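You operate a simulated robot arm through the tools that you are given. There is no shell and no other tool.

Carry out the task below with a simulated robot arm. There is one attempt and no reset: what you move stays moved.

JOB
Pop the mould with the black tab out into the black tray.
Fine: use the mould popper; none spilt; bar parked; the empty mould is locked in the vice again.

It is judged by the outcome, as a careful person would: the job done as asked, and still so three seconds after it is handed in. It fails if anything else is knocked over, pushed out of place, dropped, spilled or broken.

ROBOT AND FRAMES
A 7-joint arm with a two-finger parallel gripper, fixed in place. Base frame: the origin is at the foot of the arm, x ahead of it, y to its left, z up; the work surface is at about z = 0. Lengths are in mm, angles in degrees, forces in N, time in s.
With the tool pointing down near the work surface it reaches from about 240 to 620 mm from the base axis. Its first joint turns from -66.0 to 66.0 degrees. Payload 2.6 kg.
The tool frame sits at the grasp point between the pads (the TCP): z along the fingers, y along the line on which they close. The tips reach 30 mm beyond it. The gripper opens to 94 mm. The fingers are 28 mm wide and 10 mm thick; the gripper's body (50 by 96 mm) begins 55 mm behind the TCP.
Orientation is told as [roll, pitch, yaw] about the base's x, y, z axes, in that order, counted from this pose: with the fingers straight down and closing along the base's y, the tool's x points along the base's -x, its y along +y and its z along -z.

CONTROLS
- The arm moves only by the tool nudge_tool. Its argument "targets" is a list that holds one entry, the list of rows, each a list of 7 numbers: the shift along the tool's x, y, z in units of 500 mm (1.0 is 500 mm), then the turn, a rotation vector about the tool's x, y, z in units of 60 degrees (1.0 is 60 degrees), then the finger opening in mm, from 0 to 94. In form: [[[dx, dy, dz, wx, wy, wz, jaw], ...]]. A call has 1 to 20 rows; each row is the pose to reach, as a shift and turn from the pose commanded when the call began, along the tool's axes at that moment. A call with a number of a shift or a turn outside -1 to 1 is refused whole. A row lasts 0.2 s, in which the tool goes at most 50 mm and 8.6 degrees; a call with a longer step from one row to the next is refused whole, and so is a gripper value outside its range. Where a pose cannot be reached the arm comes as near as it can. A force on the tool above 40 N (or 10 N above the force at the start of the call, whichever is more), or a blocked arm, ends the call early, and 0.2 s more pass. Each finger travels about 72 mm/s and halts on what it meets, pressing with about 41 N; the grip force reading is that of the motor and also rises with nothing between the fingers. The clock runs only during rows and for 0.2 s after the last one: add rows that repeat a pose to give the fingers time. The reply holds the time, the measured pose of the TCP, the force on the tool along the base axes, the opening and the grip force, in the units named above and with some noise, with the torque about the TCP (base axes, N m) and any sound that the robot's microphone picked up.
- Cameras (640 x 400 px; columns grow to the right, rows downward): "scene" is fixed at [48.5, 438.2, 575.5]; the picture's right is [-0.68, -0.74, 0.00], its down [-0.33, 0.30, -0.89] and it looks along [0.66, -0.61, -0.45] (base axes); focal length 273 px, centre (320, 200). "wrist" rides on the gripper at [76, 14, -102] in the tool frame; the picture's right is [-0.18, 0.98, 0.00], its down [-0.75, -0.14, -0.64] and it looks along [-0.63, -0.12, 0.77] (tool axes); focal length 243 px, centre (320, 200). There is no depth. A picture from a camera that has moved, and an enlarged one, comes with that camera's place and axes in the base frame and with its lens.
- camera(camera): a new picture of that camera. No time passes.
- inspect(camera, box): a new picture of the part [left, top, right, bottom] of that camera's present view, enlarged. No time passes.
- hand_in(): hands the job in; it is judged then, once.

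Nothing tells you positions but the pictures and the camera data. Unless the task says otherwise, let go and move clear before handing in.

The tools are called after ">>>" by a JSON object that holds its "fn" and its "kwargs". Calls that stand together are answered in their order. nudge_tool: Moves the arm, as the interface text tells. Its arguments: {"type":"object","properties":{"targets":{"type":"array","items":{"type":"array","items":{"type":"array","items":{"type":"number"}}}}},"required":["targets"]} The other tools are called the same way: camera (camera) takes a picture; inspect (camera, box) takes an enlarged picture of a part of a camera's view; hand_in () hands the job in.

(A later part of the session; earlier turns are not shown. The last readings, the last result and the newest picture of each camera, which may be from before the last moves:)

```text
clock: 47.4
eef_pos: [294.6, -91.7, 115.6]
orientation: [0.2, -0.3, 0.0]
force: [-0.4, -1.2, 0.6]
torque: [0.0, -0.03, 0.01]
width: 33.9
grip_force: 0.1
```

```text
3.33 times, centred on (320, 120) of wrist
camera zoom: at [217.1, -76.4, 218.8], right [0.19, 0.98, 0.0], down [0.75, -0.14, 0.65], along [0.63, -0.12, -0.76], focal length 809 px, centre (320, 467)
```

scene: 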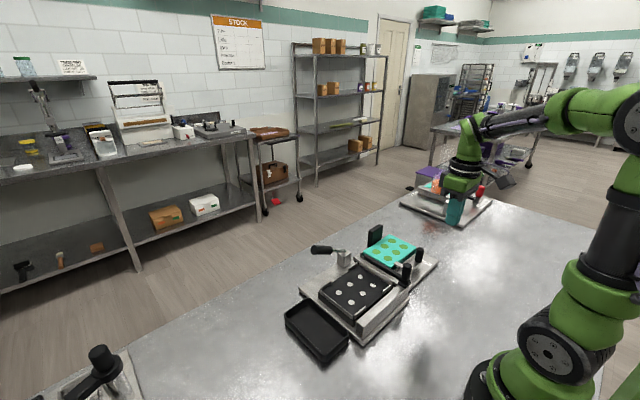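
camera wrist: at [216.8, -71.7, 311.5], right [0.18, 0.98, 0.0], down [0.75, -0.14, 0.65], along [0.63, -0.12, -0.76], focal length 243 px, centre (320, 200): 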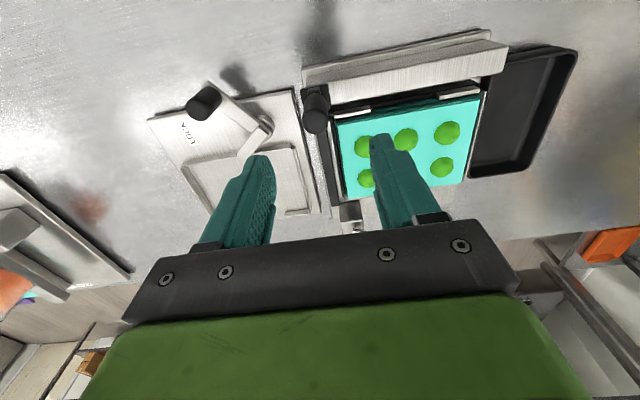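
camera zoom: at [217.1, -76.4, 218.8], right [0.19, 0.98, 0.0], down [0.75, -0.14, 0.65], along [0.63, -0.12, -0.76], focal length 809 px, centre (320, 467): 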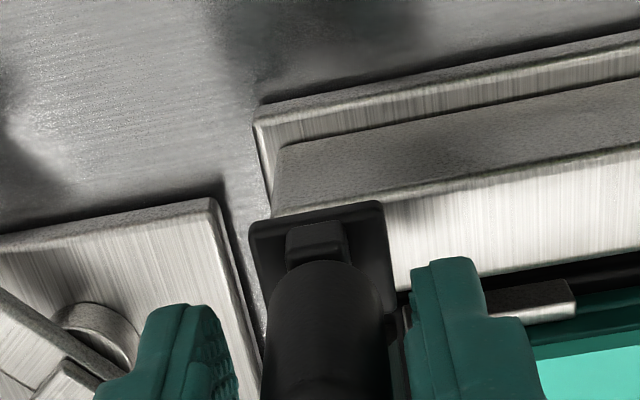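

The knob is between the fingers. I'll tighten the cage and test by sliding the bar a few mm.

>>> {"fn": "nudge_tool", "kwargs": {"targets": [[[0, 0.002, 0, 0, 0, 0, 30], [0, 0.003, 0, 0, 0, 0, 27], [0, 0.003, 0, 0, 0, 0, 26], [0, 0.008, 0, 0, 0, 0, 26], [0, 0.014, 0, 0, 0, 0, 26], [0, 0.02, 0, 0, 0, 0, 26]]]}}

>>> {"fn": "inspect", "kwargs": {"camera": "scene", "box": [350, 220, 450, 310]}}

>>> {"fn": "inspect", "kwargs": {"camera": "wrist", "box": [240, 60, 400, 180]}}

```text
clock: 48.8
eef_pos: [294.1, -79.2, 116.4]
orientation: [0.1, -0.4, -0.1]
force: [0.3, -0.7, -0.5]
torque: [-0.04, 0.0, -0.03]
width: 26.6
grip_force: 0.0
```

```text
4.44 times, centred on (400, 265) of scene
camera zoom: at [48.5, 438.2, 575.5], right [-0.68, -0.74, 0.0], down [-0.33, 0.3, -0.89], along [0.66, -0.61, -0.45], focal length 1213 px, centre (-36, -89)
```

zoom: 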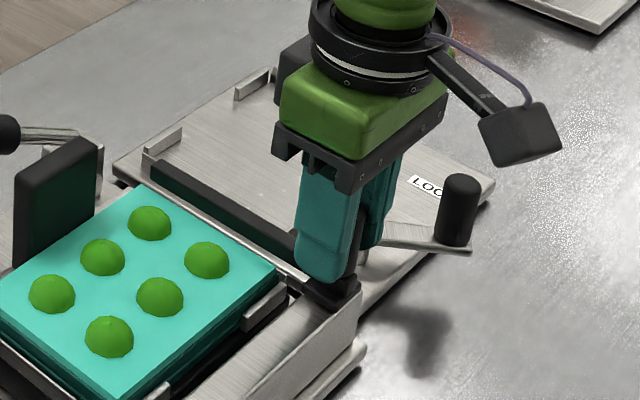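

```text
3.33 times, centred on (320, 120) of wrist
camera zoom: at [216.6, -64.4, 219.0], right [0.19, 0.98, 0.0], down [0.75, -0.14, 0.64], along [0.63, -0.12, -0.76], focal length 809 px, centre (320, 467)
```

zoom: 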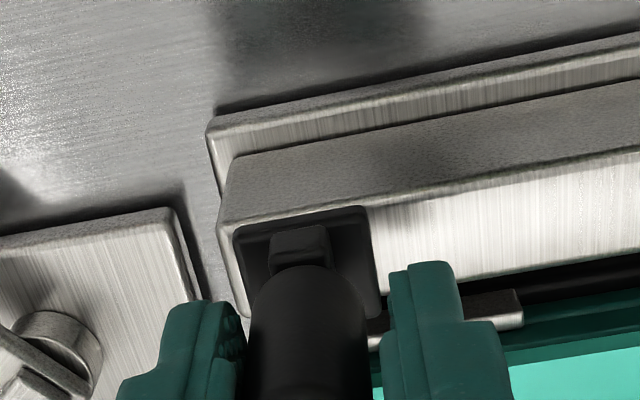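

The bar follows the cage freely. I'll first gather the domes slowly, with the bar face up to about y −22 and short of the front pair, then sweep quickly over the edge so they clear into the tray.

>>> {"fn": "nudge_tool", "kwargs": {"targets": [[[0, 0.016, 0, 0, 0, 0, 26], [0, 0.032, 0, 0, 0, 0, 26], [0, 0.046, 0, 0, 0, 0, 26], [0, 0.06, 0, 0, 0, 0, 26], [0, 0.074, 0, 0, 0, 0, 26], [0, 0.088, 0, 0, 0, 0, 26], [0, 0.1, 0, 0, 0, 0, 26]]]}}

>>> {"fn": "inspect", "kwargs": {"camera": "scene", "box": [300, 220, 430, 330]}}

>>> {"fn": "camera", "kwargs": {"camera": "wrist"}}

```text
clock: 50.4
eef_pos: [295.2, -29.3, 116.8]
orientation: [0.2, -0.3, -0.2]
force: [0.9, -1.3, 0.4]
torque: [-0.01, 0.0, 0.03]
width: 26.5
grip_force: 0.6
```

```text
3.64 times, centred on (365, 275) of scene
camera zoom: at [48.5, 438.2, 575.5], right [-0.68, -0.74, 0.0], down [-0.33, 0.3, -0.89], along [0.66, -0.61, -0.45], focal length 992 px, centre (156, -73)
```

zoom: 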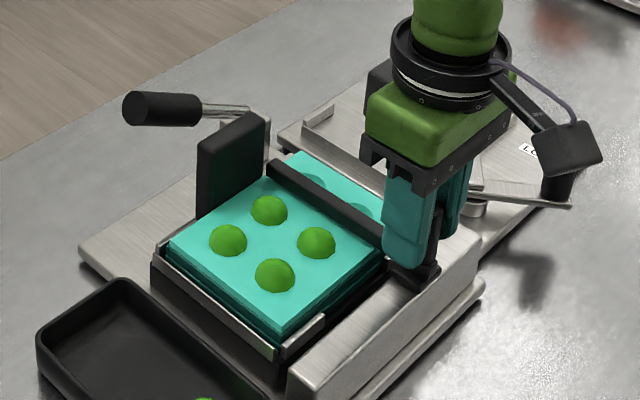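

```text
taken
camera wrist: at [217.4, -14.3, 218.9], right [0.19, 0.98, 0.0], down [0.75, -0.14, 0.65], along [0.63, -0.12, -0.76], focal length 243 px, centre (320, 200)
```

wrist: 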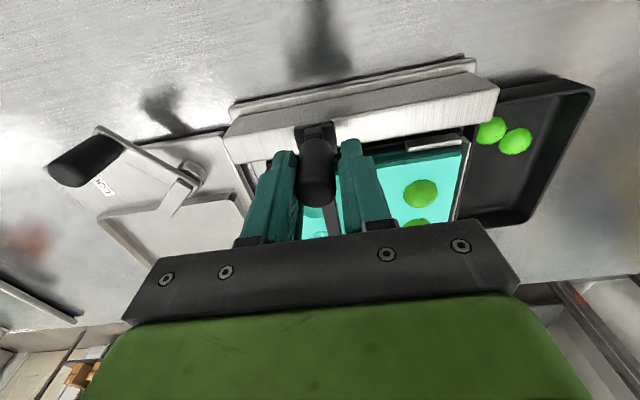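

Interesting: two domes have already gone into the tray as the bar passed them. I'll look closely at where they landed.

>>> {"fn": "inspect", "kwargs": {"camera": "wrist", "box": [400, 60, 620, 240]}}

>>> {"fn": "inspect", "kwargs": {"camera": "scene", "box": [280, 280, 400, 370]}}

```text
2.22 times, centred on (510, 150) of wrist
camera zoom: at [217.4, -14.3, 218.9], right [0.19, 0.98, 0.0], down [0.75, -0.14, 0.65], along [0.63, -0.12, -0.76], focal length 539 px, centre (-102, 311)
```

zoom: 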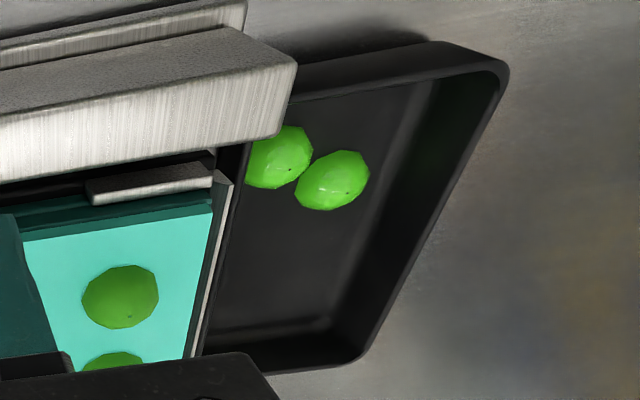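

```text
4.44 times, centred on (340, 325) of scene
camera zoom: at [48.5, 438.2, 575.5], right [-0.68, -0.74, 0.0], down [-0.33, 0.3, -0.89], along [0.66, -0.61, -0.45], focal length 1213 px, centre (231, -356)
```

zoom: 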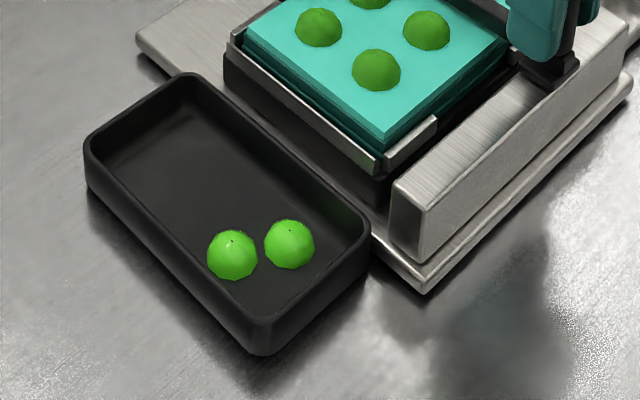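

The swept domes land neatly in the tray, so slow motion works well. I'll continue the sweep at the same gentle speed.

>>> {"fn": "nudge_tool", "kwargs": {"targets": [[[0, 0.014, 0, 0, 0, 0, 26], [0, 0.028, 0, 0, 0, 0, 26], [0, 0.042, 0, 0, 0, 0, 26], [0, 0.056, 0, 0, 0, 0, 26], [0, 0.07, 0, 0, 0, 0, 26]]]}}

>>> {"fn": "inspect", "kwargs": {"camera": "scene", "box": [280, 220, 440, 370]}}

```text
clock: 51.6
eef_pos: [294.5, 7.0, 117.1]
orientation: [0.2, -0.3, -0.1]
force: [-0.2, -0.5, -0.6]
torque: [-0.05, 0.02, 0.01]
width: 26.8
grip_force: 0.7
```

```text
2.67 times, centred on (360, 295) of scene
camera zoom: at [48.5, 438.2, 575.5], right [-0.68, -0.74, 0.0], down [-0.33, 0.3, -0.89], along [0.66, -0.61, -0.45], focal length 728 px, centre (213, -53)
```

zoom: 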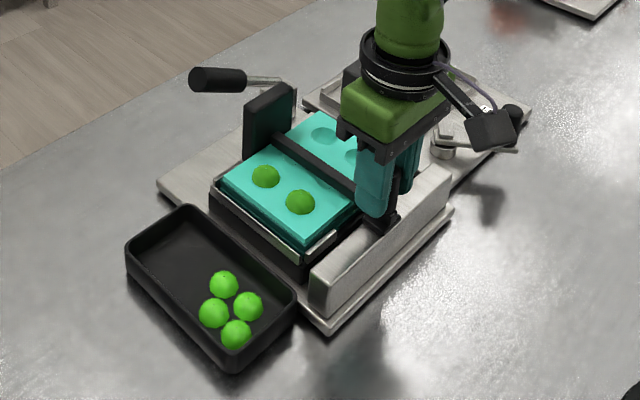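

Four are in the tray. I'll continue to the end.

>>> {"fn": "nudge_tool", "kwargs": {"targets": [[[0, 0.014, 0, 0, 0, 0, 26], [0, 0.028, 0, 0, 0, 0, 26], [0, 0.042, 0, 0, 0, 0, 26], [0, 0.056, 0, 0, 0, 0, 26], [0, 0.07, 0, 0, 0, 0, 26], [0, 0.084, 0, 0, 0, 0, 26], [0, 0.098, 0, 0, 0, 0, 26], [0, 0.112, 0, 0, 0, 0, 26]]]}}

>>> {"fn": "inspect", "kwargs": {"camera": "scene", "box": [280, 220, 440, 370]}}

```text
clock: 53.4
eef_pos: [293.9, 61.4, 117.3]
orientation: [0.3, -0.2, -0.1]
force: [-0.9, -1.0, 0.0]
torque: [-0.01, 0.02, -0.01]
width: 26.5
grip_force: 0.3
```

```text
2.67 times, centred on (360, 295) of scene
camera zoom: at [48.5, 438.2, 575.5], right [-0.68, -0.74, 0.0], down [-0.33, 0.3, -0.89], along [0.66, -0.61, -0.45], focal length 728 px, centre (213, -53)
```

zoom: 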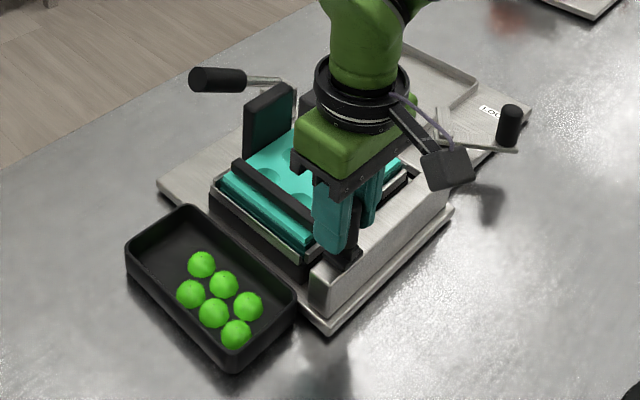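

All six domes are in the tray and the mould is empty. Now I'll return the bar to its parked end.

>>> {"fn": "nudge_tool", "kwargs": {"targets": [[[0, -0.02, 0, 0, 0, 0, 26], [0, -0.044, 0, 0, 0, 0, 26], [0, -0.068, 0, 0, 0, 0, 26], [0, -0.092, 0, 0, 0, 0, 26], [0, -0.116, 0, 0, 0, 0, 26], [0, -0.14, 0, 0, 0, 0, 26], [0, -0.164, 0, 0, 0, 0, 26], [0, -0.188, 0, 0, 0, 0, 26], [0, -0.212, 0, 0, 0, 0, 26], [0, -0.236, 0, 0, 0, 0, 26], [0, -0.26, 0, 0, 0, 0, 26], [0, -0.276, 0, 0, 0, 0, 26], [0, -0.288, 0, 0, 0, 0, 26]]]}}

>>> {"fn": "inspect", "kwargs": {"camera": "wrist", "box": [240, 60, 400, 180]}}

>>> {"fn": "inspect", "kwargs": {"camera": "scene", "box": [280, 220, 440, 370]}}

```text
clock: 56.2
eef_pos: [294.8, -83.8, 117.4]
orientation: [0.2, -0.2, -0.1]
force: [-1.4, 0.5, -0.1]
torque: [0.0, -0.01, 0.0]
width: 26.9
grip_force: 0.3
```

```text
3.33 times, centred on (320, 120) of wrist
camera zoom: at [217.7, -68.4, 219.2], right [0.19, 0.98, 0.0], down [0.75, -0.14, 0.65], along [0.63, -0.12, -0.76], focal length 809 px, centre (320, 467)
```

zoom: 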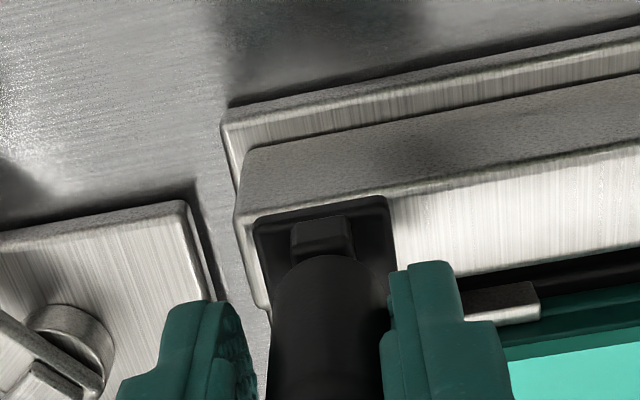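

```text
2.67 times, centred on (360, 295) of scene
camera zoom: at [48.5, 438.2, 575.5], right [-0.68, -0.74, 0.0], down [-0.33, 0.3, -0.89], along [0.66, -0.61, -0.45], focal length 728 px, centre (213, -53)
```

zoom: 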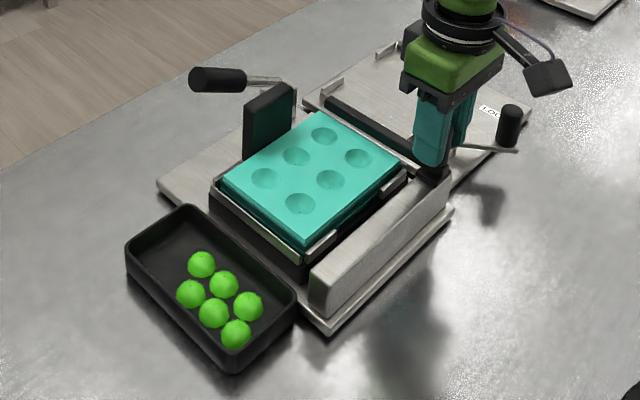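

About 8 mm is left before the park end. I'll push the last bit slowly.

>>> {"fn": "nudge_tool", "kwargs": {"targets": [[[0, -0.006, 0, 0, 0, 0, 26], [0, -0.01, 0, 0, 0, 0, 26], [0, -0.013, 0, 0, 0, 0, 26], [0, -0.015, 0, 0, 0, 0, 26]]]}}

>>> {"fn": "inspect", "kwargs": {"camera": "wrist", "box": [240, 60, 400, 180]}}

```text
clock: 57.2
eef_pos: [293.7, -89.7, 117.6]
orientation: [0.3, -0.4, -0.2]
force: [0.6, -0.1, 0.1]
torque: [0.03, -0.04, -0.01]
width: 26.8
grip_force: 1.0
```

```text
3.33 times, centred on (320, 120) of wrist
camera zoom: at [216.9, -75.5, 219.0], right [0.19, 0.98, 0.0], down [0.75, -0.14, 0.65], along [0.63, -0.12, -0.76], focal length 809 px, centre (320, 467)
```

zoom: 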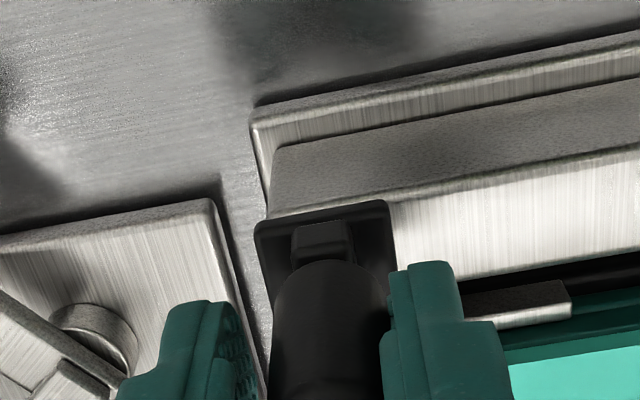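

>>> {"fn": "nudge_tool", "kwargs": {"targets": [[[0, -0.003, 0, 0, 0, 0, 26], [0, -0.006, 0, 0, 0, 0, 26], [0, -0.006, 0, 0, 0, 0, 26]]]}}

>>> {"fn": "inspect", "kwargs": {"camera": "wrist", "box": [240, 60, 400, 180]}}

```text
clock: 58.0
eef_pos: [293.4, -93.8, 117.5]
orientation: [0.2, -0.2, -0.1]
force: [-1.1, 2.2, 0.1]
torque: [0.02, 0.03, 0.04]
width: 27.6
grip_force: 1.3
```

```text
3.33 times, centred on (320, 120) of wrist
camera zoom: at [217.0, -78.2, 219.3], right [0.19, 0.98, 0.0], down [0.75, -0.14, 0.64], along [0.63, -0.12, -0.76], focal length 809 px, centre (320, 467)
```

zoom: 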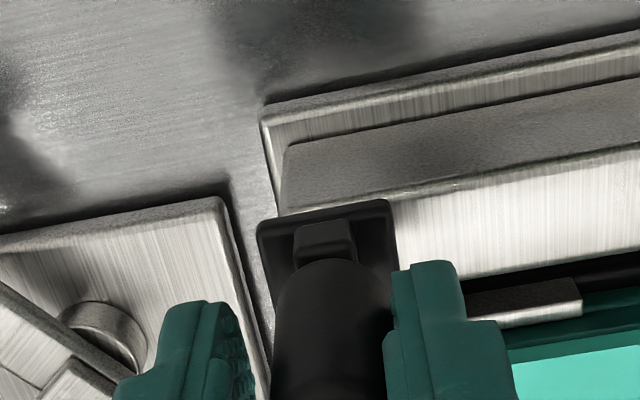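

The bar is back at its original parked position against its stop. I'll open and rise clear.

>>> {"fn": "nudge_tool", "kwargs": {"targets": [[[0, 0.002, 0, 0, 0, 0, 34], [0, 0.006, 0, 0, 0, 0, 46], [0, 0.006, 0, 0, 0, 0, 56], [0, 0.006, -0.06, 0, 0, 0, 56], [0, 0.006, -0.15, 0, 0, 0, 56], [0, 0.006, -0.24, 0, 0, 0, 50], [0, 0.006, -0.32, 0, 0, 0, 40]]]}}

>>> {"fn": "inspect", "kwargs": {"camera": "scene", "box": [280, 200, 460, 370]}}

>>> {"fn": "camera", "kwargs": {"camera": "wrist"}}

```text
clock: 59.6
eef_pos: [294.3, -89.7, 278.5]
orientation: [0.1, -0.2, -0.1]
force: [-0.6, 0.2, 0.5]
torque: [0.01, -0.02, -0.01]
width: 40.1
grip_force: 0.1
```

```text
2.35 times, centred on (370, 285) of scene
camera zoom: at [48.5, 438.2, 575.5], right [-0.68, -0.74, 0.0], down [-0.33, 0.3, -0.89], along [0.66, -0.61, -0.45], focal length 642 px, centre (202, 0)
```

zoom: 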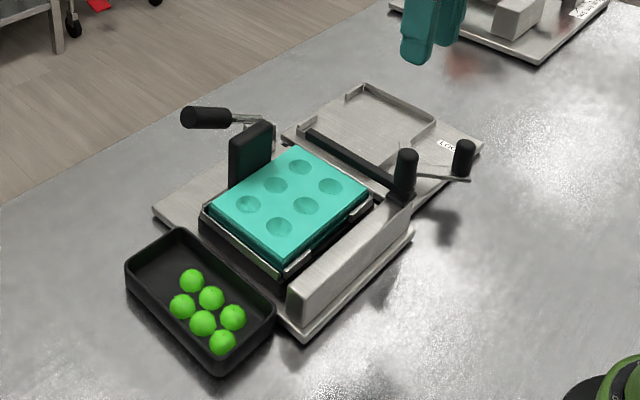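

```text
taken
camera wrist: at [216.6, -74.7, 380.2], right [0.19, 0.98, 0.0], down [0.75, -0.14, 0.64], along [0.63, -0.12, -0.76], focal length 243 px, centre (320, 200)
```

wrist: 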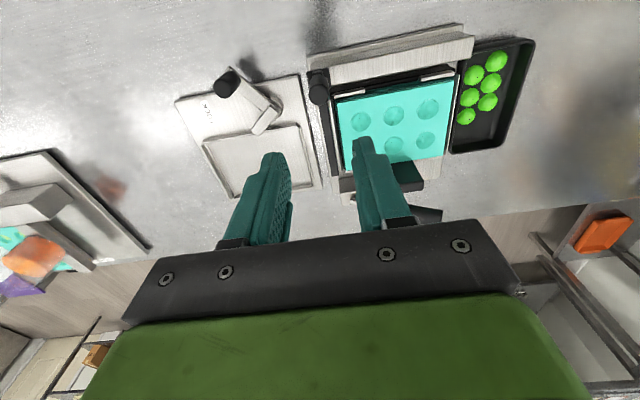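

All six domes are in the tray and the bar is parked. Next I'll turn the gripper back to yaw −90 and fetch the empty mould by its tab.

>>> {"fn": "nudge_tool", "kwargs": {"targets": [[[0, 0, 0, 0.0033, 0.0048, 0.001, 40], [0, 0, 0, 0.0033, 0.0048, 0.001, 40]]]}}

>>> {"fn": "nudge_tool", "kwargs": {"targets": [[[-0.024, 0.015, 0.006, 0, 0, 0.125, 36], [-0.048, 0.03, 0.012, 0, 0, 0.25, 36], [-0.073, 0.045, 0.02, 0, 0, 0.375, 36], [-0.098, 0.06, 0.026, 0, 0, 0.5, 36], [-0.122, 0.075, 0.032, 0, 0, 0.625, 36], [-0.146, 0.09, 0.04, 0, 0, 0.75, 36]]]}}

>>> {"fn": "nudge_tool", "kwargs": {"targets": [[[-0.003, 0.028, 0.005, 0, 0, 0.125, 36], [-0.008, 0.056, 0.01, 0, 0, 0.25, 36], [-0.014, 0.084, 0.015, 0, 0, 0.375, 36], [-0.02, 0.112, 0.02, 0, 0, 0.5, 36], [-0.03, 0.14, 0.025, 0, 0, 0.625, 36], [-0.0394, 0.167, 0.03, 0, 0, 0.75, 36]]]}}

>>> {"fn": "camera", "kwargs": {"camera": "wrist"}}

```text
clock: 60.2
eef_pos: [293.0, -89.9, 277.7]
orientation: [-0.1, 0.0, 0.0]
force: [0.3, -0.1, -0.1]
torque: [0.04, 0.01, 0.01]
width: 39.9
grip_force: 0.0
```

```text
clock: 61.6
eef_pos: [368.1, -44.6, 256.9]
orientation: [0.1, 0.0, -45.3]
force: [0.5, 0.9, -0.6]
torque: [-0.01, -0.02, -0.03]
width: 35.9
grip_force: 0.1
```

```text
clock: 63.0
eef_pos: [438.6, -1.1, 241.6]
orientation: [0.0, 0.0, -90.2]
force: [-0.1, -0.9, -0.4]
torque: [-0.02, -0.02, -0.01]
width: 36.2
grip_force: 0.0
```

```text
taken
camera wrist: at [453.4, 76.2, 344.5], right [0.98, -0.19, 0.0], down [-0.15, -0.75, 0.64], along [-0.12, -0.63, -0.77], focal length 243 px, centre (320, 200)
```

wrist: 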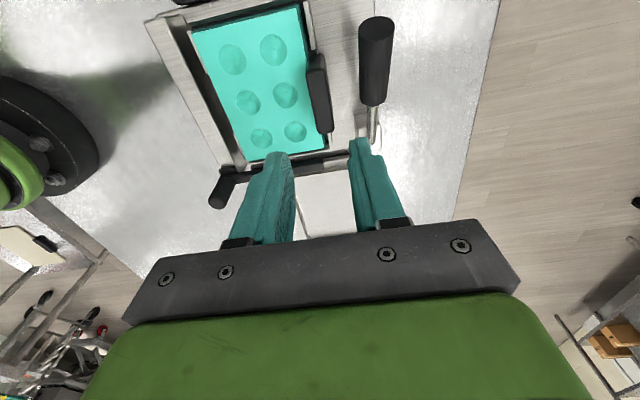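

>>> {"fn": "inspect", "kwargs": {"camera": "wrist", "box": [180, 0, 380, 170]}}

```text
2.35 times, centred on (280, 85) of wrist
camera zoom: at [453.4, 76.2, 344.5], right [0.98, -0.19, 0.0], down [-0.15, -0.75, 0.64], along [-0.12, -0.63, -0.77], focal length 571 px, centre (414, 471)
```

zoom: 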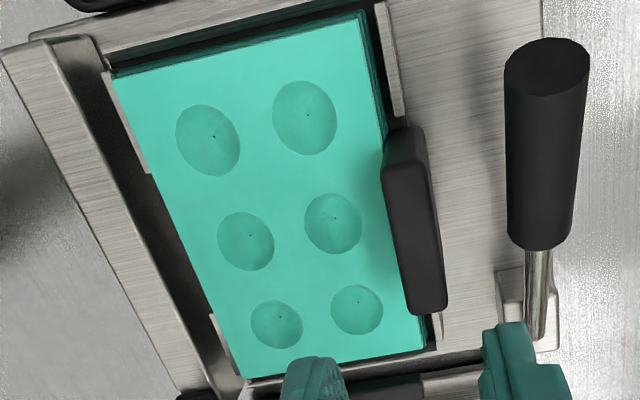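

The tab sits between the fingers' path (centre about (440,0)). I'll descend around it and grip.

>>> {"fn": "nudge_tool", "kwargs": {"targets": [[[0, 0, 0.08, 0, 0, 0, 34], [0, 0, 0.16, 0, 0, 0, 34], [0, 0, 0.22, 0, 0, 0, 34], [0, 0, 0.26, 0, 0, 0, 34], [0, 0, 0.28, 0, 0, 0, 34], [0, 0, 0.28, 0, 0, 0, 34]]]}}

>>> {"fn": "inspect", "kwargs": {"camera": "scene", "box": [310, 220, 420, 310]}}

>>> {"fn": "inspect", "kwargs": {"camera": "wrist", "box": [60, 0, 420, 220]}}

```text
clock: 64.4
eef_pos: [437.9, -0.2, 102.5]
orientation: [0.0, 0.0, -90.2]
force: [-0.3, 0.6, 0.6]
torque: [0.01, 0.0, 0.02]
width: 34.0
grip_force: 0.1
```

```text
4.44 times, centred on (365, 265) of scene
camera zoom: at [48.5, 438.2, 575.5], right [-0.68, -0.74, 0.0], down [-0.33, 0.3, -0.89], along [0.66, -0.61, -0.45], focal length 1213 px, centre (120, -89)
```

zoom: 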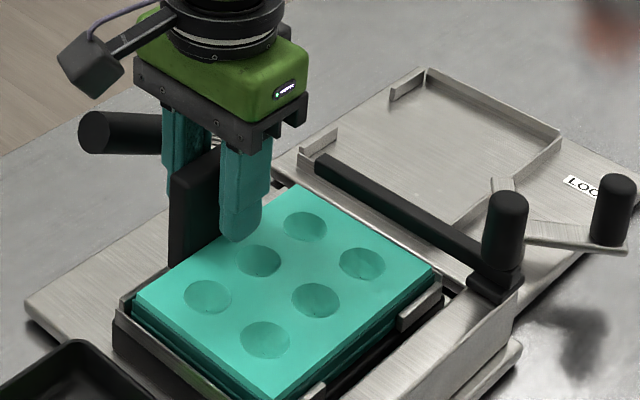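

```text
1.78 times, centred on (240, 110) of wrist
camera zoom: at [452.0, 76.3, 204.2], right [0.98, -0.19, 0.0], down [-0.14, -0.75, 0.64], along [-0.12, -0.63, -0.77], focal length 431 px, centre (462, 360)
```

zoom: 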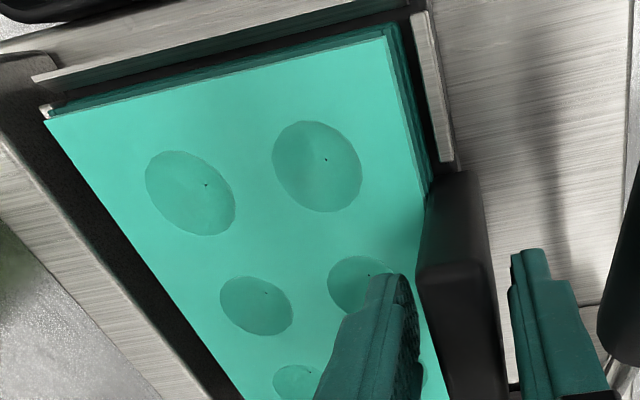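

The fingers straddle the tab. I'll make a small centring correction (+1.2 mm x, +0.7 mm y), then close.

>>> {"fn": "nudge_tool", "kwargs": {"targets": [[[0.0014, 0.0024, 0.001, 0, 0, 0, 34], [0.0014, 0.0024, 0.001, 0, 0, 0, 26], [0.0014, 0.0024, 0.001, 0, 0, 0, 18], [0.0014, 0.0024, 0.001, 0, 0, 0, 8], [0.0014, 0.0024, 0.001, 0, 0, 0, 0], [0.0014, 0.0024, 0.001, 0, 0, 0, 0]]]}}

>>> {"fn": "inspect", "kwargs": {"camera": "wrist", "box": [60, 0, 420, 220]}}

```text
clock: 65.8
eef_pos: [439.8, 0.1, 100.9]
orientation: [0.0, 0.0, -90.2]
force: [3.9, 1.5, 0.6]
torque: [-0.1, -0.08, 0.14]
width: 21.6
grip_force: 41.2
```

```text
1.78 times, centred on (240, 110) of wrist
camera zoom: at [453.8, 77.0, 204.2], right [0.98, -0.19, 0.0], down [-0.14, -0.75, 0.64], along [-0.12, -0.63, -0.77], focal length 431 px, centre (462, 360)
```

zoom: 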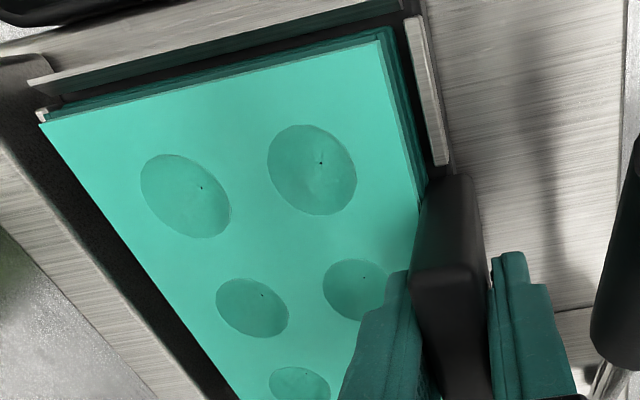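

The grip matches the original grasp (the cavities appear at the same pixels). I'll lift slowly out of the nest.

>>> {"fn": "nudge_tool", "kwargs": {"targets": [[[0, 0, -0.006, 0, 0, 0, 0], [0, 0, -0.014, 0, 0, 0, 0], [0, 0, -0.026, 0, 0, 0, 0], [0, 0, -0.045, 0, 0, 0, 0], [0, 0, -0.08, 0, 0, 0, 0], [0, 0, -0.14, 0, 0, 0, 0], [0, 0, -0.198, 0, 0, 0, 0], [0, 0, -0.198, 0, 0, 0, 0]]]}}

>>> {"fn": "inspect", "kwargs": {"camera": "scene", "box": [290, 190, 450, 330]}}

>>> {"fn": "inspect", "kwargs": {"camera": "wrist", "box": [60, 0, 420, 220]}}

```text
clock: 67.6
eef_pos: [441.1, 0.5, 200.3]
orientation: [-0.1, 0.1, -90.1]
force: [0.4, 0.5, -1.9]
torque: [0.01, -0.05, -0.02]
width: 21.7
grip_force: 41.3
```

```text
2.86 times, centred on (370, 260) of scene
camera zoom: at [48.5, 438.2, 575.5], right [-0.68, -0.74, 0.0], down [-0.33, 0.3, -0.89], along [0.66, -0.61, -0.45], focal length 780 px, centre (177, 29)
```

zoom: 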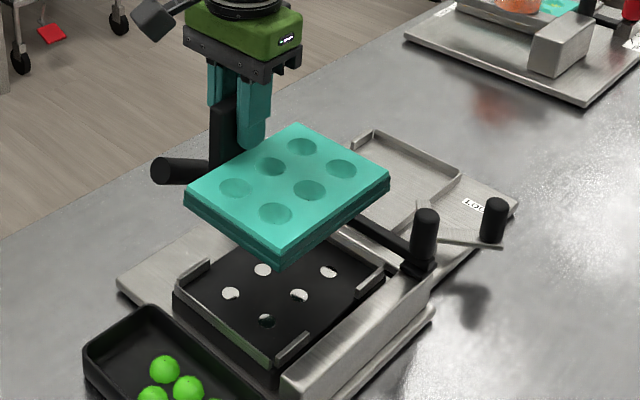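

```text
1.78 times, centred on (240, 110) of wrist
camera zoom: at [455.4, 77.2, 302.9], right [0.98, -0.19, 0.0], down [-0.14, -0.75, 0.64], along [-0.12, -0.63, -0.77], focal length 431 px, centre (462, 360)
```

zoom: 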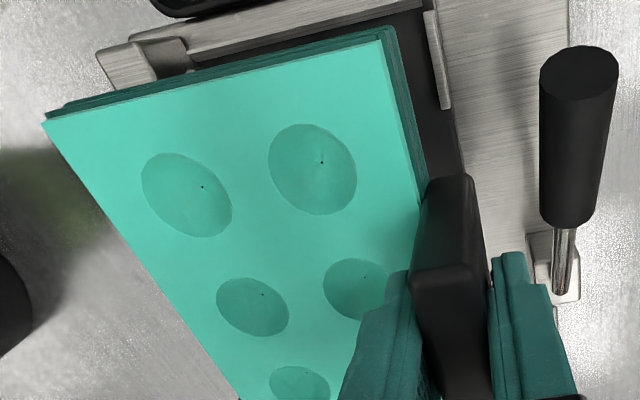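

The mould is lifted clear. I'll carry it back over the vice at the same height.

>>> {"fn": "nudge_tool", "kwargs": {"targets": [[[-0.03, 0.006, 0, 0, 0, 0, 0], [-0.08, 0.016, 0, 0, 0, 0, 0], [-0.14, 0.027, 0, 0, 0, 0, 0], [-0.2, 0.039, 0, 0, 0, 0, 0], [-0.26, 0.051, 0, 0, 0, 0, 0], [-0.32, 0.062, 0, 0, 0, 0, 0], [-0.37, 0.072, 0, 0, 0, 0, 0], [-0.41, 0.08, 0, 0, 0, 0, 0], [-0.4296, 0.0836, 0, 0, 0, 0, 0], [-0.4296, 0.0836, 0.04, 0, 0, 0, 0], [-0.4296, 0.0836, 0.09, 0, 0, 0, 0], [-0.4296, 0.0836, 0.13, 0, 0, 0, 0], [-0.4296, 0.0836, 0.161, 0, 0, 0, 0], [-0.4296, 0.0836, 0.161, 0, 0, 0, 0]]]}}

>>> {"fn": "camera", "kwargs": {"camera": "wrist"}}

>>> {"fn": "inspect", "kwargs": {"camera": "scene", "box": [340, 170, 460, 270]}}

```text
clock: 70.6
eef_pos: [481.1, -215.6, 121.0]
orientation: [0.0, 0.0, -90.2]
force: [0.4, -0.1, -1.1]
torque: [0.01, -0.08, -0.02]
width: 21.5
grip_force: 41.1
```

```text
taken
camera wrist: at [495.9, -138.9, 222.7], right [0.98, -0.19, 0.0], down [-0.14, -0.75, 0.64], along [-0.12, -0.63, -0.77], focal length 243 px, centre (320, 200)
```

wrist: 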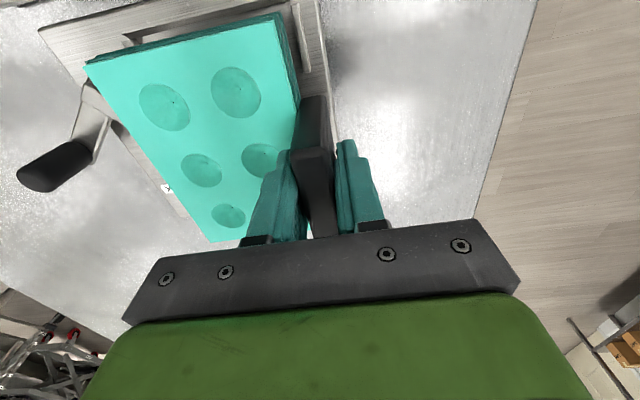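

```text
4.00 times, centred on (400, 220) of scene
camera zoom: at [48.5, 438.2, 575.5], right [-0.68, -0.74, 0.0], down [-0.33, 0.3, -0.89], along [0.66, -0.61, -0.45], focal length 1092 px, centre (0, 120)
```

zoom: 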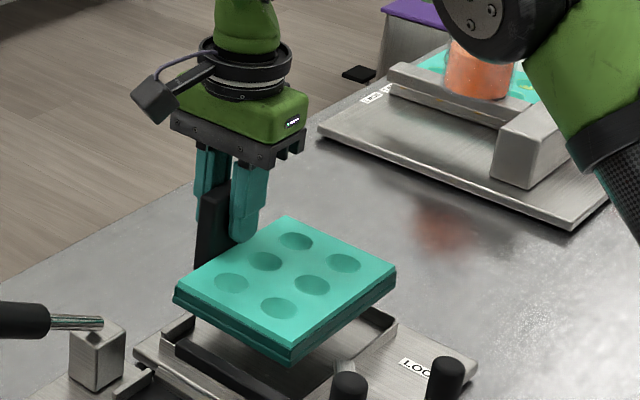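

Compared with the earlier picture at this pose I'm about 0.7 mm short in x and 1 mm in y. I'll correct that and lower to just above the pocket.

>>> {"fn": "nudge_tool", "kwargs": {"targets": [[[0.002, 0.0015, 0.01, 0, 0, 0, 0], [0.002, 0.0015, 0.03, 0, 0, 0, 0], [0.002, 0.0015, 0.044, 0, 0, 0, 0], [0.002, 0.0015, 0.044, 0, 0, 0, 0]]]}}

>>> {"fn": "inspect", "kwargs": {"camera": "scene", "box": [340, 190, 440, 270]}}

>>> {"fn": "inspect", "kwargs": {"camera": "wrist", "box": [0, 0, 400, 250]}}

```text
clock: 71.6
eef_pos: [482.7, -213.6, 97.6]
orientation: [-0.1, 0.0, -90.1]
force: [-0.3, -0.7, -1.8]
torque: [0.0, -0.07, -0.02]
width: 21.8
grip_force: 40.8
```

```text
5.00 times, centred on (390, 230) of scene
camera zoom: at [48.5, 438.2, 575.5], right [-0.68, -0.74, 0.0], down [-0.33, 0.3, -0.89], along [0.66, -0.61, -0.45], focal length 1365 px, centre (-30, 50)
```

zoom: 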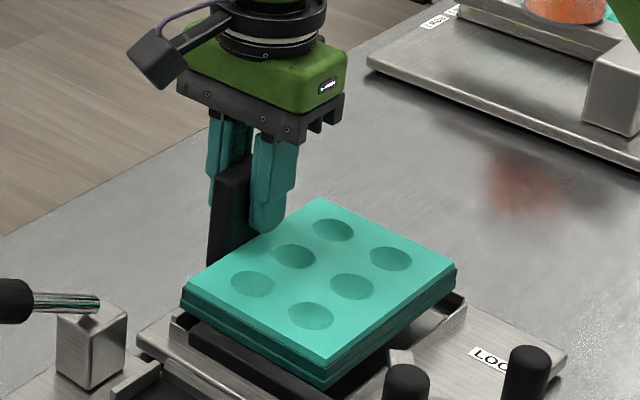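

```text
1.60 times, centred on (200, 125) of wrist
camera zoom: at [497.3, -137.1, 199.9], right [0.98, -0.19, 0.0], down [-0.14, -0.75, 0.64], along [-0.12, -0.63, -0.77], focal length 388 px, centre (512, 320)
```

zoom: 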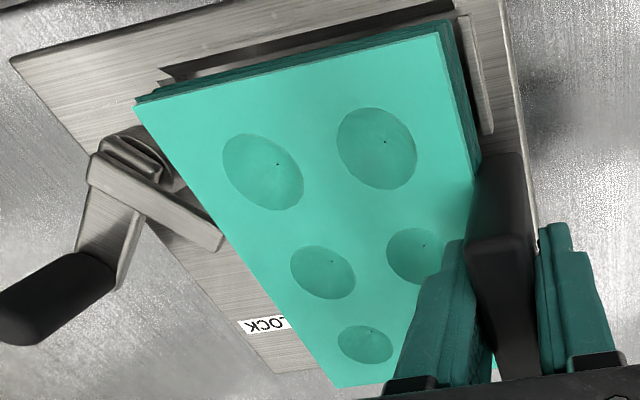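

>>> {"fn": "nudge_tool", "kwargs": {"targets": [[[-0.001, -0.001, 0.008, 0, 0, 0, 0], [-0.001, -0.001, 0.018, 0, 0, 0, 0], [-0.001, -0.001, 0.025, 0, 0, 0, 0], [-0.001, -0.001, 0.025, 0, 0, 0, 0]]]}}

>>> {"fn": "inspect", "kwargs": {"camera": "scene", "box": [340, 190, 440, 270]}}

>>> {"fn": "inspect", "kwargs": {"camera": "wrist", "box": [0, 0, 400, 250]}}

```text
clock: 72.6
eef_pos: [482.7, -215.9, 85.4]
orientation: [0.0, 0.0, -90.3]
force: [-1.3, 0.1, -1.6]
torque: [-0.02, -0.06, 0.01]
width: 22.0
grip_force: 41.2
```

```text
5.00 times, centred on (390, 230) of scene
camera zoom: at [48.5, 438.2, 575.5], right [-0.68, -0.74, 0.0], down [-0.33, 0.3, -0.89], along [0.66, -0.61, -0.45], focal length 1365 px, centre (-30, 50)
```

zoom: 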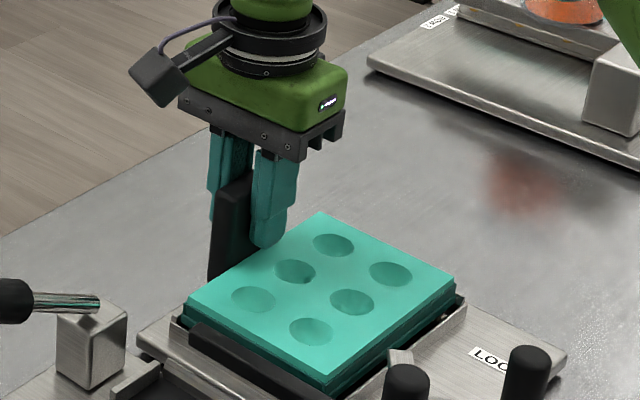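

```text
1.60 times, centred on (200, 125) of wrist
camera zoom: at [496.2, -138.4, 187.8], right [0.98, -0.19, 0.0], down [-0.14, -0.75, 0.64], along [-0.12, -0.63, -0.77], focal length 388 px, centre (512, 320)
```

zoom: 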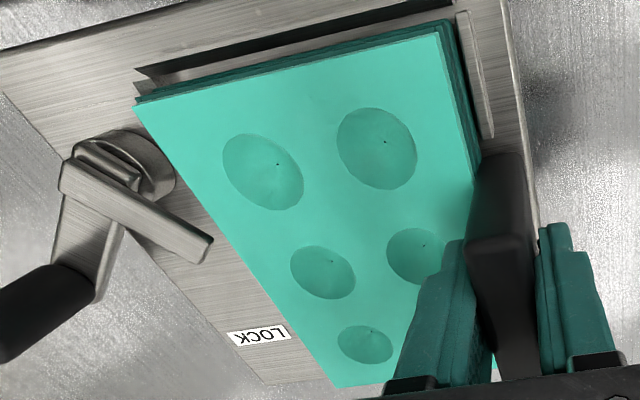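

Lateral alignment matches within about 0.5 mm. I'll lower the last few mm slowly and watch for contact.

>>> {"fn": "nudge_tool", "kwargs": {"targets": [[[0, 0, 0.004, 0, 0, 0, 0], [0, 0, 0.008, 0, 0, 0, 0], [0, 0, 0.011, 0, 0, 0, 0], [0, 0, 0.011, 0, 0, 0, 0]]]}}

>>> {"fn": "inspect", "kwargs": {"camera": "scene", "box": [340, 190, 440, 270]}}

```text
clock: 73.6
eef_pos: [482.0, -216.0, 81.0]
orientation: [-0.1, 0.0, -90.1]
force: [0.0, 0.2, -1.4]
torque: [0.01, -0.03, -0.01]
width: 21.9
grip_force: 41.2
```

```text
5.00 times, centred on (390, 230) of scene
camera zoom: at [48.5, 438.2, 575.5], right [-0.68, -0.74, 0.0], down [-0.33, 0.3, -0.89], along [0.66, -0.61, -0.45], focal length 1365 px, centre (-30, 50)
```

zoom: 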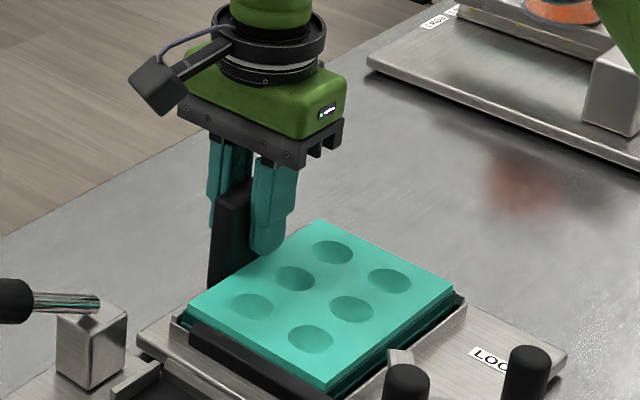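

>>> {"fn": "nudge_tool", "kwargs": {"targets": [[[0, 0, 0.002, 0, 0, 0, 0], [0, 0, 0.004, 0, 0, 0, 0], [0, 0, 0.004, 0, 0, 0, 0]]]}}

```text
clock: 74.4
eef_pos: [482.1, -214.4, 77.6]
orientation: [-0.1, 0.0, -90.0]
force: [-0.4, -0.1, -0.9]
torque: [-0.02, -0.04, -0.02]
width: 21.8
grip_force: 41.3
```

>>> {"fn": "nudge_tool", "kwargs": {"targets": [[[0, 0, 0.002, 0, 0, 0, 0], [0, 0, 0.003, 0, 0, 0, 0], [0, 0, 0.003, 0, 0, 0, 0]]]}}

>>> {"fn": "inspect", "kwargs": {"camera": "scene", "box": [340, 190, 440, 270]}}

```text
clock: 75.2
eef_pos: [482.1, -215.3, 77.8]
orientation: [0.1, -0.1, -90.2]
force: [-6.1, 2.5, 17.9]
torque: [0.09, 0.28, -0.02]
width: 21.8
grip_force: 40.9
```

```text
5.00 times, centred on (390, 230) of scene
camera zoom: at [48.4, 438.2, 575.4], right [-0.68, -0.74, 0.0], down [-0.33, 0.3, -0.89], along [0.66, -0.61, -0.45], focal length 1365 px, centre (-30, 50)
```

zoom: 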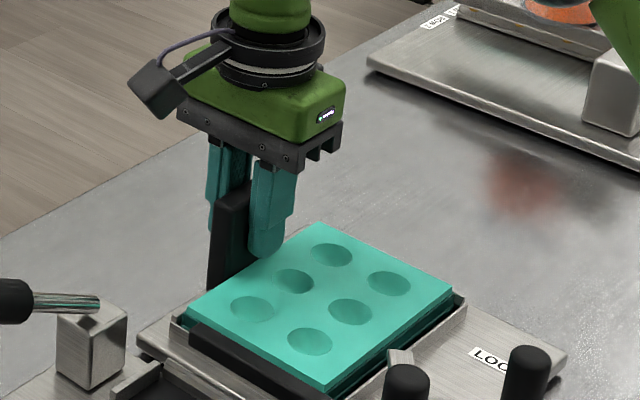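

The mould is seated: its cavities are within 1 px of their original image positions, with 18 N of contact. I'll release.

>>> {"fn": "nudge_tool", "kwargs": {"targets": [[[0, 0, -0.002, 0, 0, 0, 23], [0, 0, -0.002, 0, 0, 0, 27], [0, 0, -0.002, 0, 0, 0, 34], [0, 0, -0.002, 0, 0, 0, 36]]]}}

>>> {"fn": "inspect", "kwargs": {"camera": "scene", "box": [340, 190, 440, 270]}}

>>> {"fn": "inspect", "kwargs": {"camera": "wrist", "box": [0, 0, 400, 250]}}

```text
clock: 76.2
eef_pos: [482.1, -215.3, 77.6]
orientation: [0.0, 0.0, -90.1]
force: [-0.6, 0.8, -0.6]
torque: [-0.02, 0.01, -0.01]
width: 35.9
grip_force: 0.0
```

```text
5.00 times, centred on (390, 230) of scene
camera zoom: at [48.5, 438.2, 575.5], right [-0.68, -0.74, 0.0], down [-0.33, 0.3, -0.89], along [0.66, -0.61, -0.45], focal length 1365 px, centre (-30, 50)
```

zoom: 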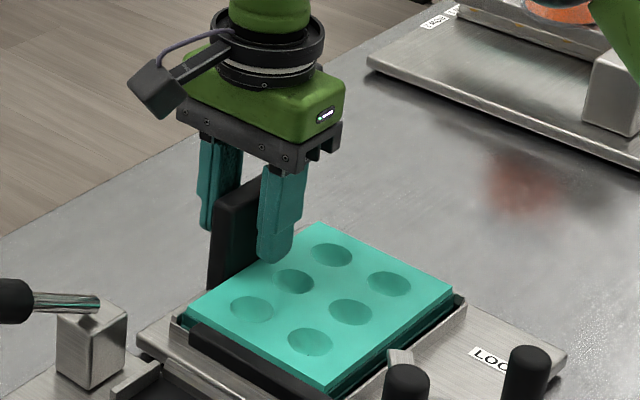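

```text
1.60 times, centred on (200, 125) of wrist
camera zoom: at [496.4, -137.9, 179.7], right [0.98, -0.19, 0.0], down [-0.14, -0.75, 0.64], along [-0.12, -0.63, -0.77], focal length 388 px, centre (512, 320)
```

zoom: 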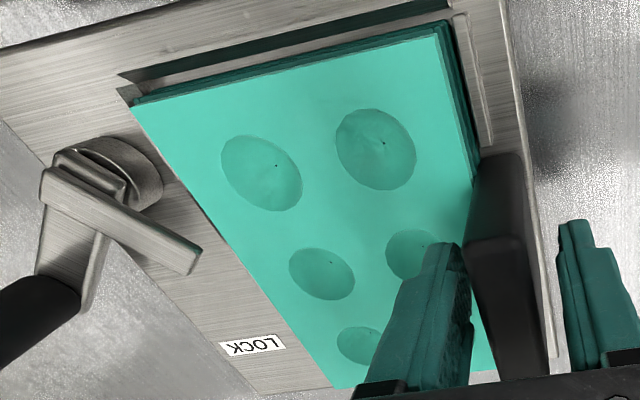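

The mould sits in the vice as it did originally. I'll rise straight up, turn back to yaw 0 with closed fingers, and move to the −x/+y side of the lock knob.

>>> {"fn": "nudge_tool", "kwargs": {"targets": [[[0, 0, -0.06, 0, 0, 0, 36], [0, 0, -0.13, 0, 0, 0, 36], [0, 0, -0.2, 0, 0, 0, 20], [0, 0, -0.26, 0, 0, 0, 5], [0, 0, -0.28, 0, 0, 0, 0]]]}}

>>> {"fn": "nudge_tool", "kwargs": {"targets": [[[0.008, -0.036, 0, 0, 0, -0.125, 0], [0.016, -0.073, 0, 0, 0, -0.25, 0], [0.025, -0.11, 0, 0, 0, -0.375, 0], [0.033, -0.146, 0, 0, 0, -0.5, 0], [0.042, -0.183, 0, 0, 0, -0.625, 0], [0.05, -0.22, 0, 0, 0, -0.75, 0]]]}}

>>> {"fn": "nudge_tool", "kwargs": {"targets": [[[0.033, -0.021, 0, 0, 0, -0.125, 0], [0.066, -0.042, 0, 0, 0, -0.25, 0], [0.099, -0.063, 0, 0, 0, -0.375, 0], [0.132, -0.084, 0, 0, 0, -0.5, 0], [0.165, -0.105, 0, 0, 0, -0.625, 0], [0.198, -0.127, 0, 0, 0, -0.75, 0]]]}}

>>> {"fn": "camera", "kwargs": {"camera": "wrist"}}

>>> {"fn": "inspect", "kwargs": {"camera": "wrist", "box": [200, 30, 400, 180]}}

```text
clock: 77.4
eef_pos: [480.3, -213.4, 218.7]
orientation: [0.0, -0.1, -90.1]
force: [0.1, 0.0, -0.6]
torque: [-0.04, -0.02, 0.04]
width: 0.0
grip_force: 32.6
```

```text
clock: 78.8
eef_pos: [371.1, -189.3, 217.6]
orientation: [0.0, 0.0, -44.9]
force: [-0.3, -0.1, 0.5]
torque: [-0.02, -0.03, 0.0]
width: 0.0
grip_force: 32.8
```

```text
clock: 80.2
eef_pos: [256.4, -163.5, 217.5]
orientation: [0.1, 0.1, 0.1]
force: [-0.7, 0.5, -0.4]
torque: [-0.01, -0.01, 0.01]
width: 0.1
grip_force: 33.1
```

```text
taken
camera wrist: at [180.8, -149.1, 320.1], right [0.18, 0.98, 0.0], down [0.75, -0.14, 0.64], along [0.63, -0.12, -0.77], focal length 243 px, centre (320, 200)
```

wrist: 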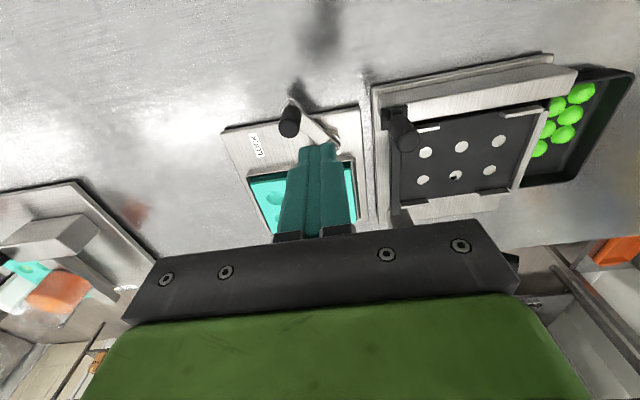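

```text
2.67 times, centred on (300, 105) of wrist
camera zoom: at [180.8, -149.1, 320.1], right [0.18, 0.98, 0.0], down [0.75, -0.14, 0.64], along [0.63, -0.12, -0.77], focal length 647 px, centre (373, 453)
```

zoom: 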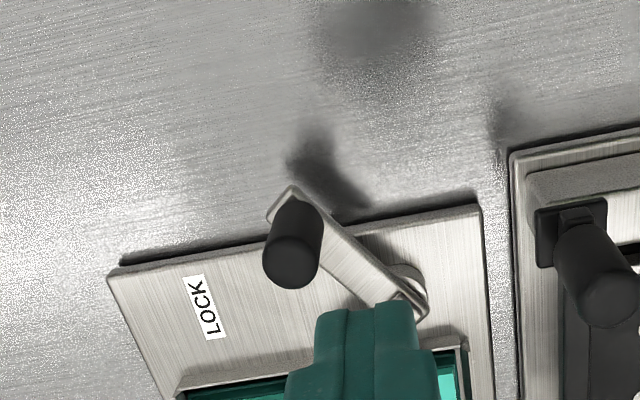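

The knob is at about (275,−198) in the open position. I'll descend on its +y side.

>>> {"fn": "nudge_tool", "kwargs": {"targets": [[[0, -0.005, 0.08, 0, 0, 0, 0], [0, -0.005, 0.16, 0, 0, 0, 0], [0, -0.005, 0.23, 0, 0, 0, 0], [0, -0.005, 0.263, 0, 0, 0, 0]]]}}

>>> {"fn": "inspect", "kwargs": {"camera": "wrist", "box": [180, 20, 420, 200]}}

>>> {"fn": "inspect", "kwargs": {"camera": "scene", "box": [350, 200, 470, 300]}}

```text
clock: 81.2
eef_pos: [256.7, -166.9, 84.1]
orientation: [-0.1, 0.0, -0.2]
force: [0.3, -0.2, -0.3]
torque: [0.01, 0.0, 0.03]
width: 0.1
grip_force: 33.2
```

```text
2.22 times, centred on (300, 110) of wrist
camera zoom: at [179.8, -152.7, 186.9], right [0.19, 0.98, 0.0], down [0.75, -0.14, 0.64], along [0.63, -0.12, -0.77], focal length 539 px, centre (364, 400)
```

zoom: 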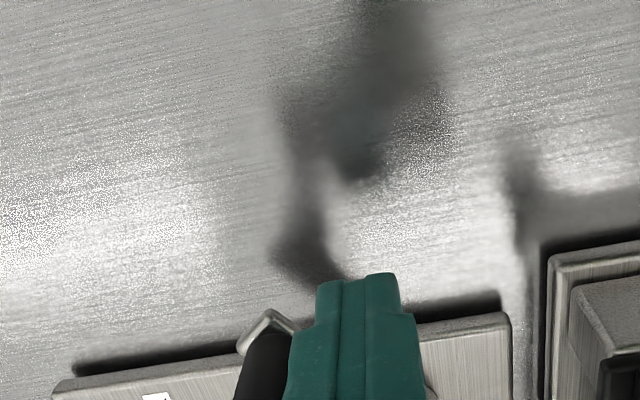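

```text
4.00 times, centred on (410, 250) of scene
camera zoom: at [48.5, 438.2, 575.5], right [-0.68, -0.74, 0.0], down [-0.33, 0.3, -0.89], along [0.66, -0.61, -0.45], focal length 1092 px, centre (-40, 0)
```

zoom: 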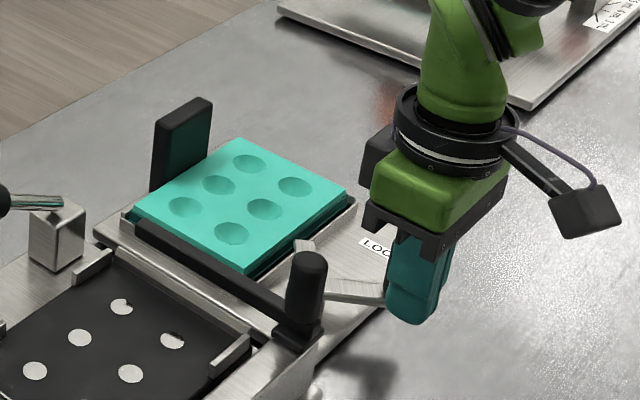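

>>> {"fn": "nudge_tool", "kwargs": {"targets": [[[-0.0058, -0.0242, 0, 0, 0, 0, 0], [-0.0106, -0.041, 0, 0, 0, 0, 0], [-0.0166, -0.057, 0, 0, 0, 0, 0], [-0.0246, -0.071, 0, 0, 0, 0, 0], [-0.0346, -0.083, 0, 0, 0, 0, 0], [-0.0466, -0.095, 0, 0, 0, 0, 0], [-0.0586, -0.105, 0, 0, 0, 0, 0]]]}}

>>> {"fn": "inspect", "kwargs": {"camera": "wrist", "box": [180, 20, 420, 200]}}

>>> {"fn": "inspect", "kwargs": {"camera": "scene", "box": [350, 200, 470, 300]}}

```text
clock: 82.8
eef_pos: [286.8, -219.2, 86.3]
orientation: [0.1, -0.1, -0.1]
force: [-0.2, 0.6, 0.6]
torque: [0.03, -0.03, -0.02]
width: 0.0
grip_force: 32.3
```

```text
2.22 times, centred on (300, 110) of wrist
camera zoom: at [210.1, -203.7, 189.4], right [0.19, 0.98, 0.0], down [0.75, -0.14, 0.64], along [0.63, -0.12, -0.77], focal length 539 px, centre (364, 400)
```

zoom: 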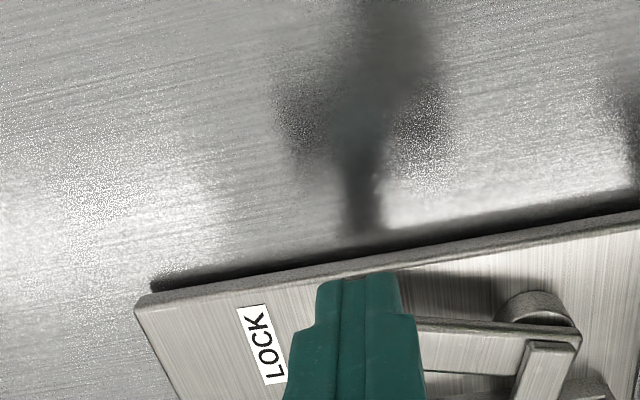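

```text
4.00 times, centred on (410, 250) of scene
camera zoom: at [48.5, 438.2, 575.5], right [-0.68, -0.74, 0.0], down [-0.33, 0.3, -0.89], along [0.66, -0.61, -0.45], focal length 1092 px, centre (-40, 0)
```

zoom: 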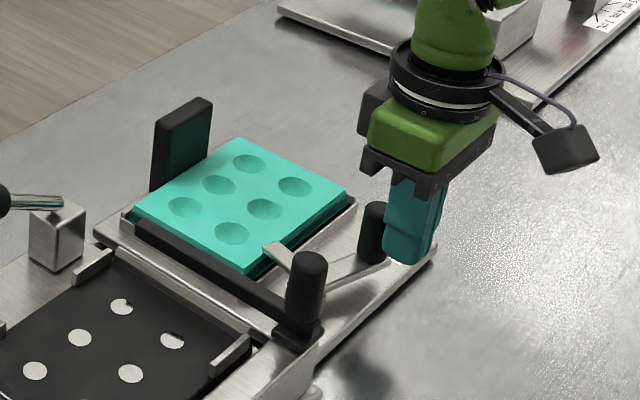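

The lever is almost back to LOCK. I'll continue pushing to its stop.

>>> {"fn": "nudge_tool", "kwargs": {"targets": [[[-0.009, -0.005, 0, 0, 0, 0, 0], [-0.016, -0.009, 0, 0, 0, 0, 0], [-0.022, -0.012, 0, 0, 0, 0, 0], [-0.028, -0.013, 0, 0, 0, 0, 0]]]}}

>>> {"fn": "inspect", "kwargs": {"camera": "wrist", "box": [180, 20, 420, 200]}}

>>> {"fn": "inspect", "kwargs": {"camera": "scene", "box": [350, 200, 470, 300]}}

```text
clock: 83.8
eef_pos: [301.4, -226.2, 85.8]
orientation: [0.0, 0.0, -0.1]
force: [0.1, -0.5, 0.1]
torque: [-0.04, -0.01, -0.02]
width: 0.0
grip_force: 33.1
```

```text
2.22 times, centred on (300, 110) of wrist
camera zoom: at [224.3, -210.6, 188.5], right [0.19, 0.98, 0.0], down [0.75, -0.14, 0.64], along [0.63, -0.12, -0.77], focal length 539 px, centre (364, 400)
```

zoom: 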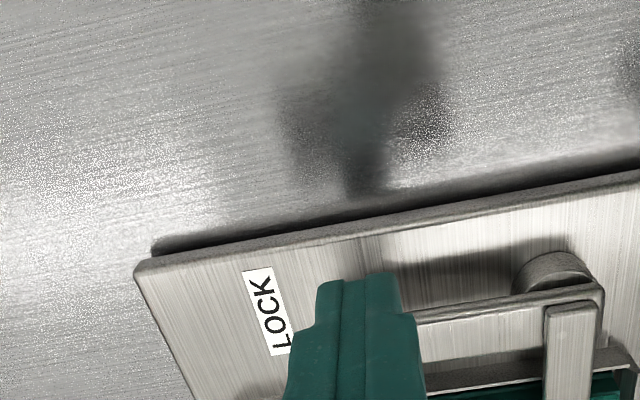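

```text
4.00 times, centred on (410, 250) of scene
camera zoom: at [48.5, 438.2, 575.5], right [-0.68, -0.74, 0.0], down [-0.33, 0.3, -0.89], along [0.66, -0.61, -0.45], focal length 1092 px, centre (-40, 0)
```

zoom: 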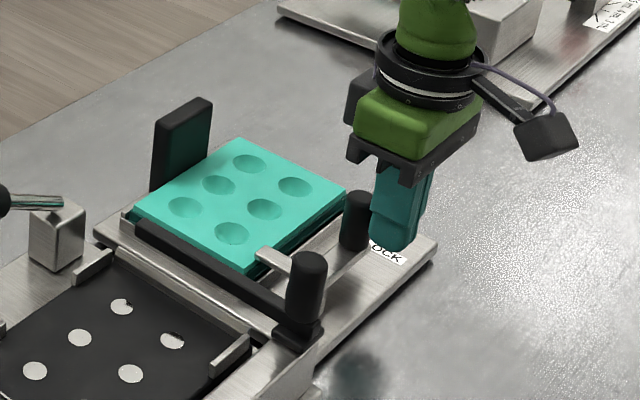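

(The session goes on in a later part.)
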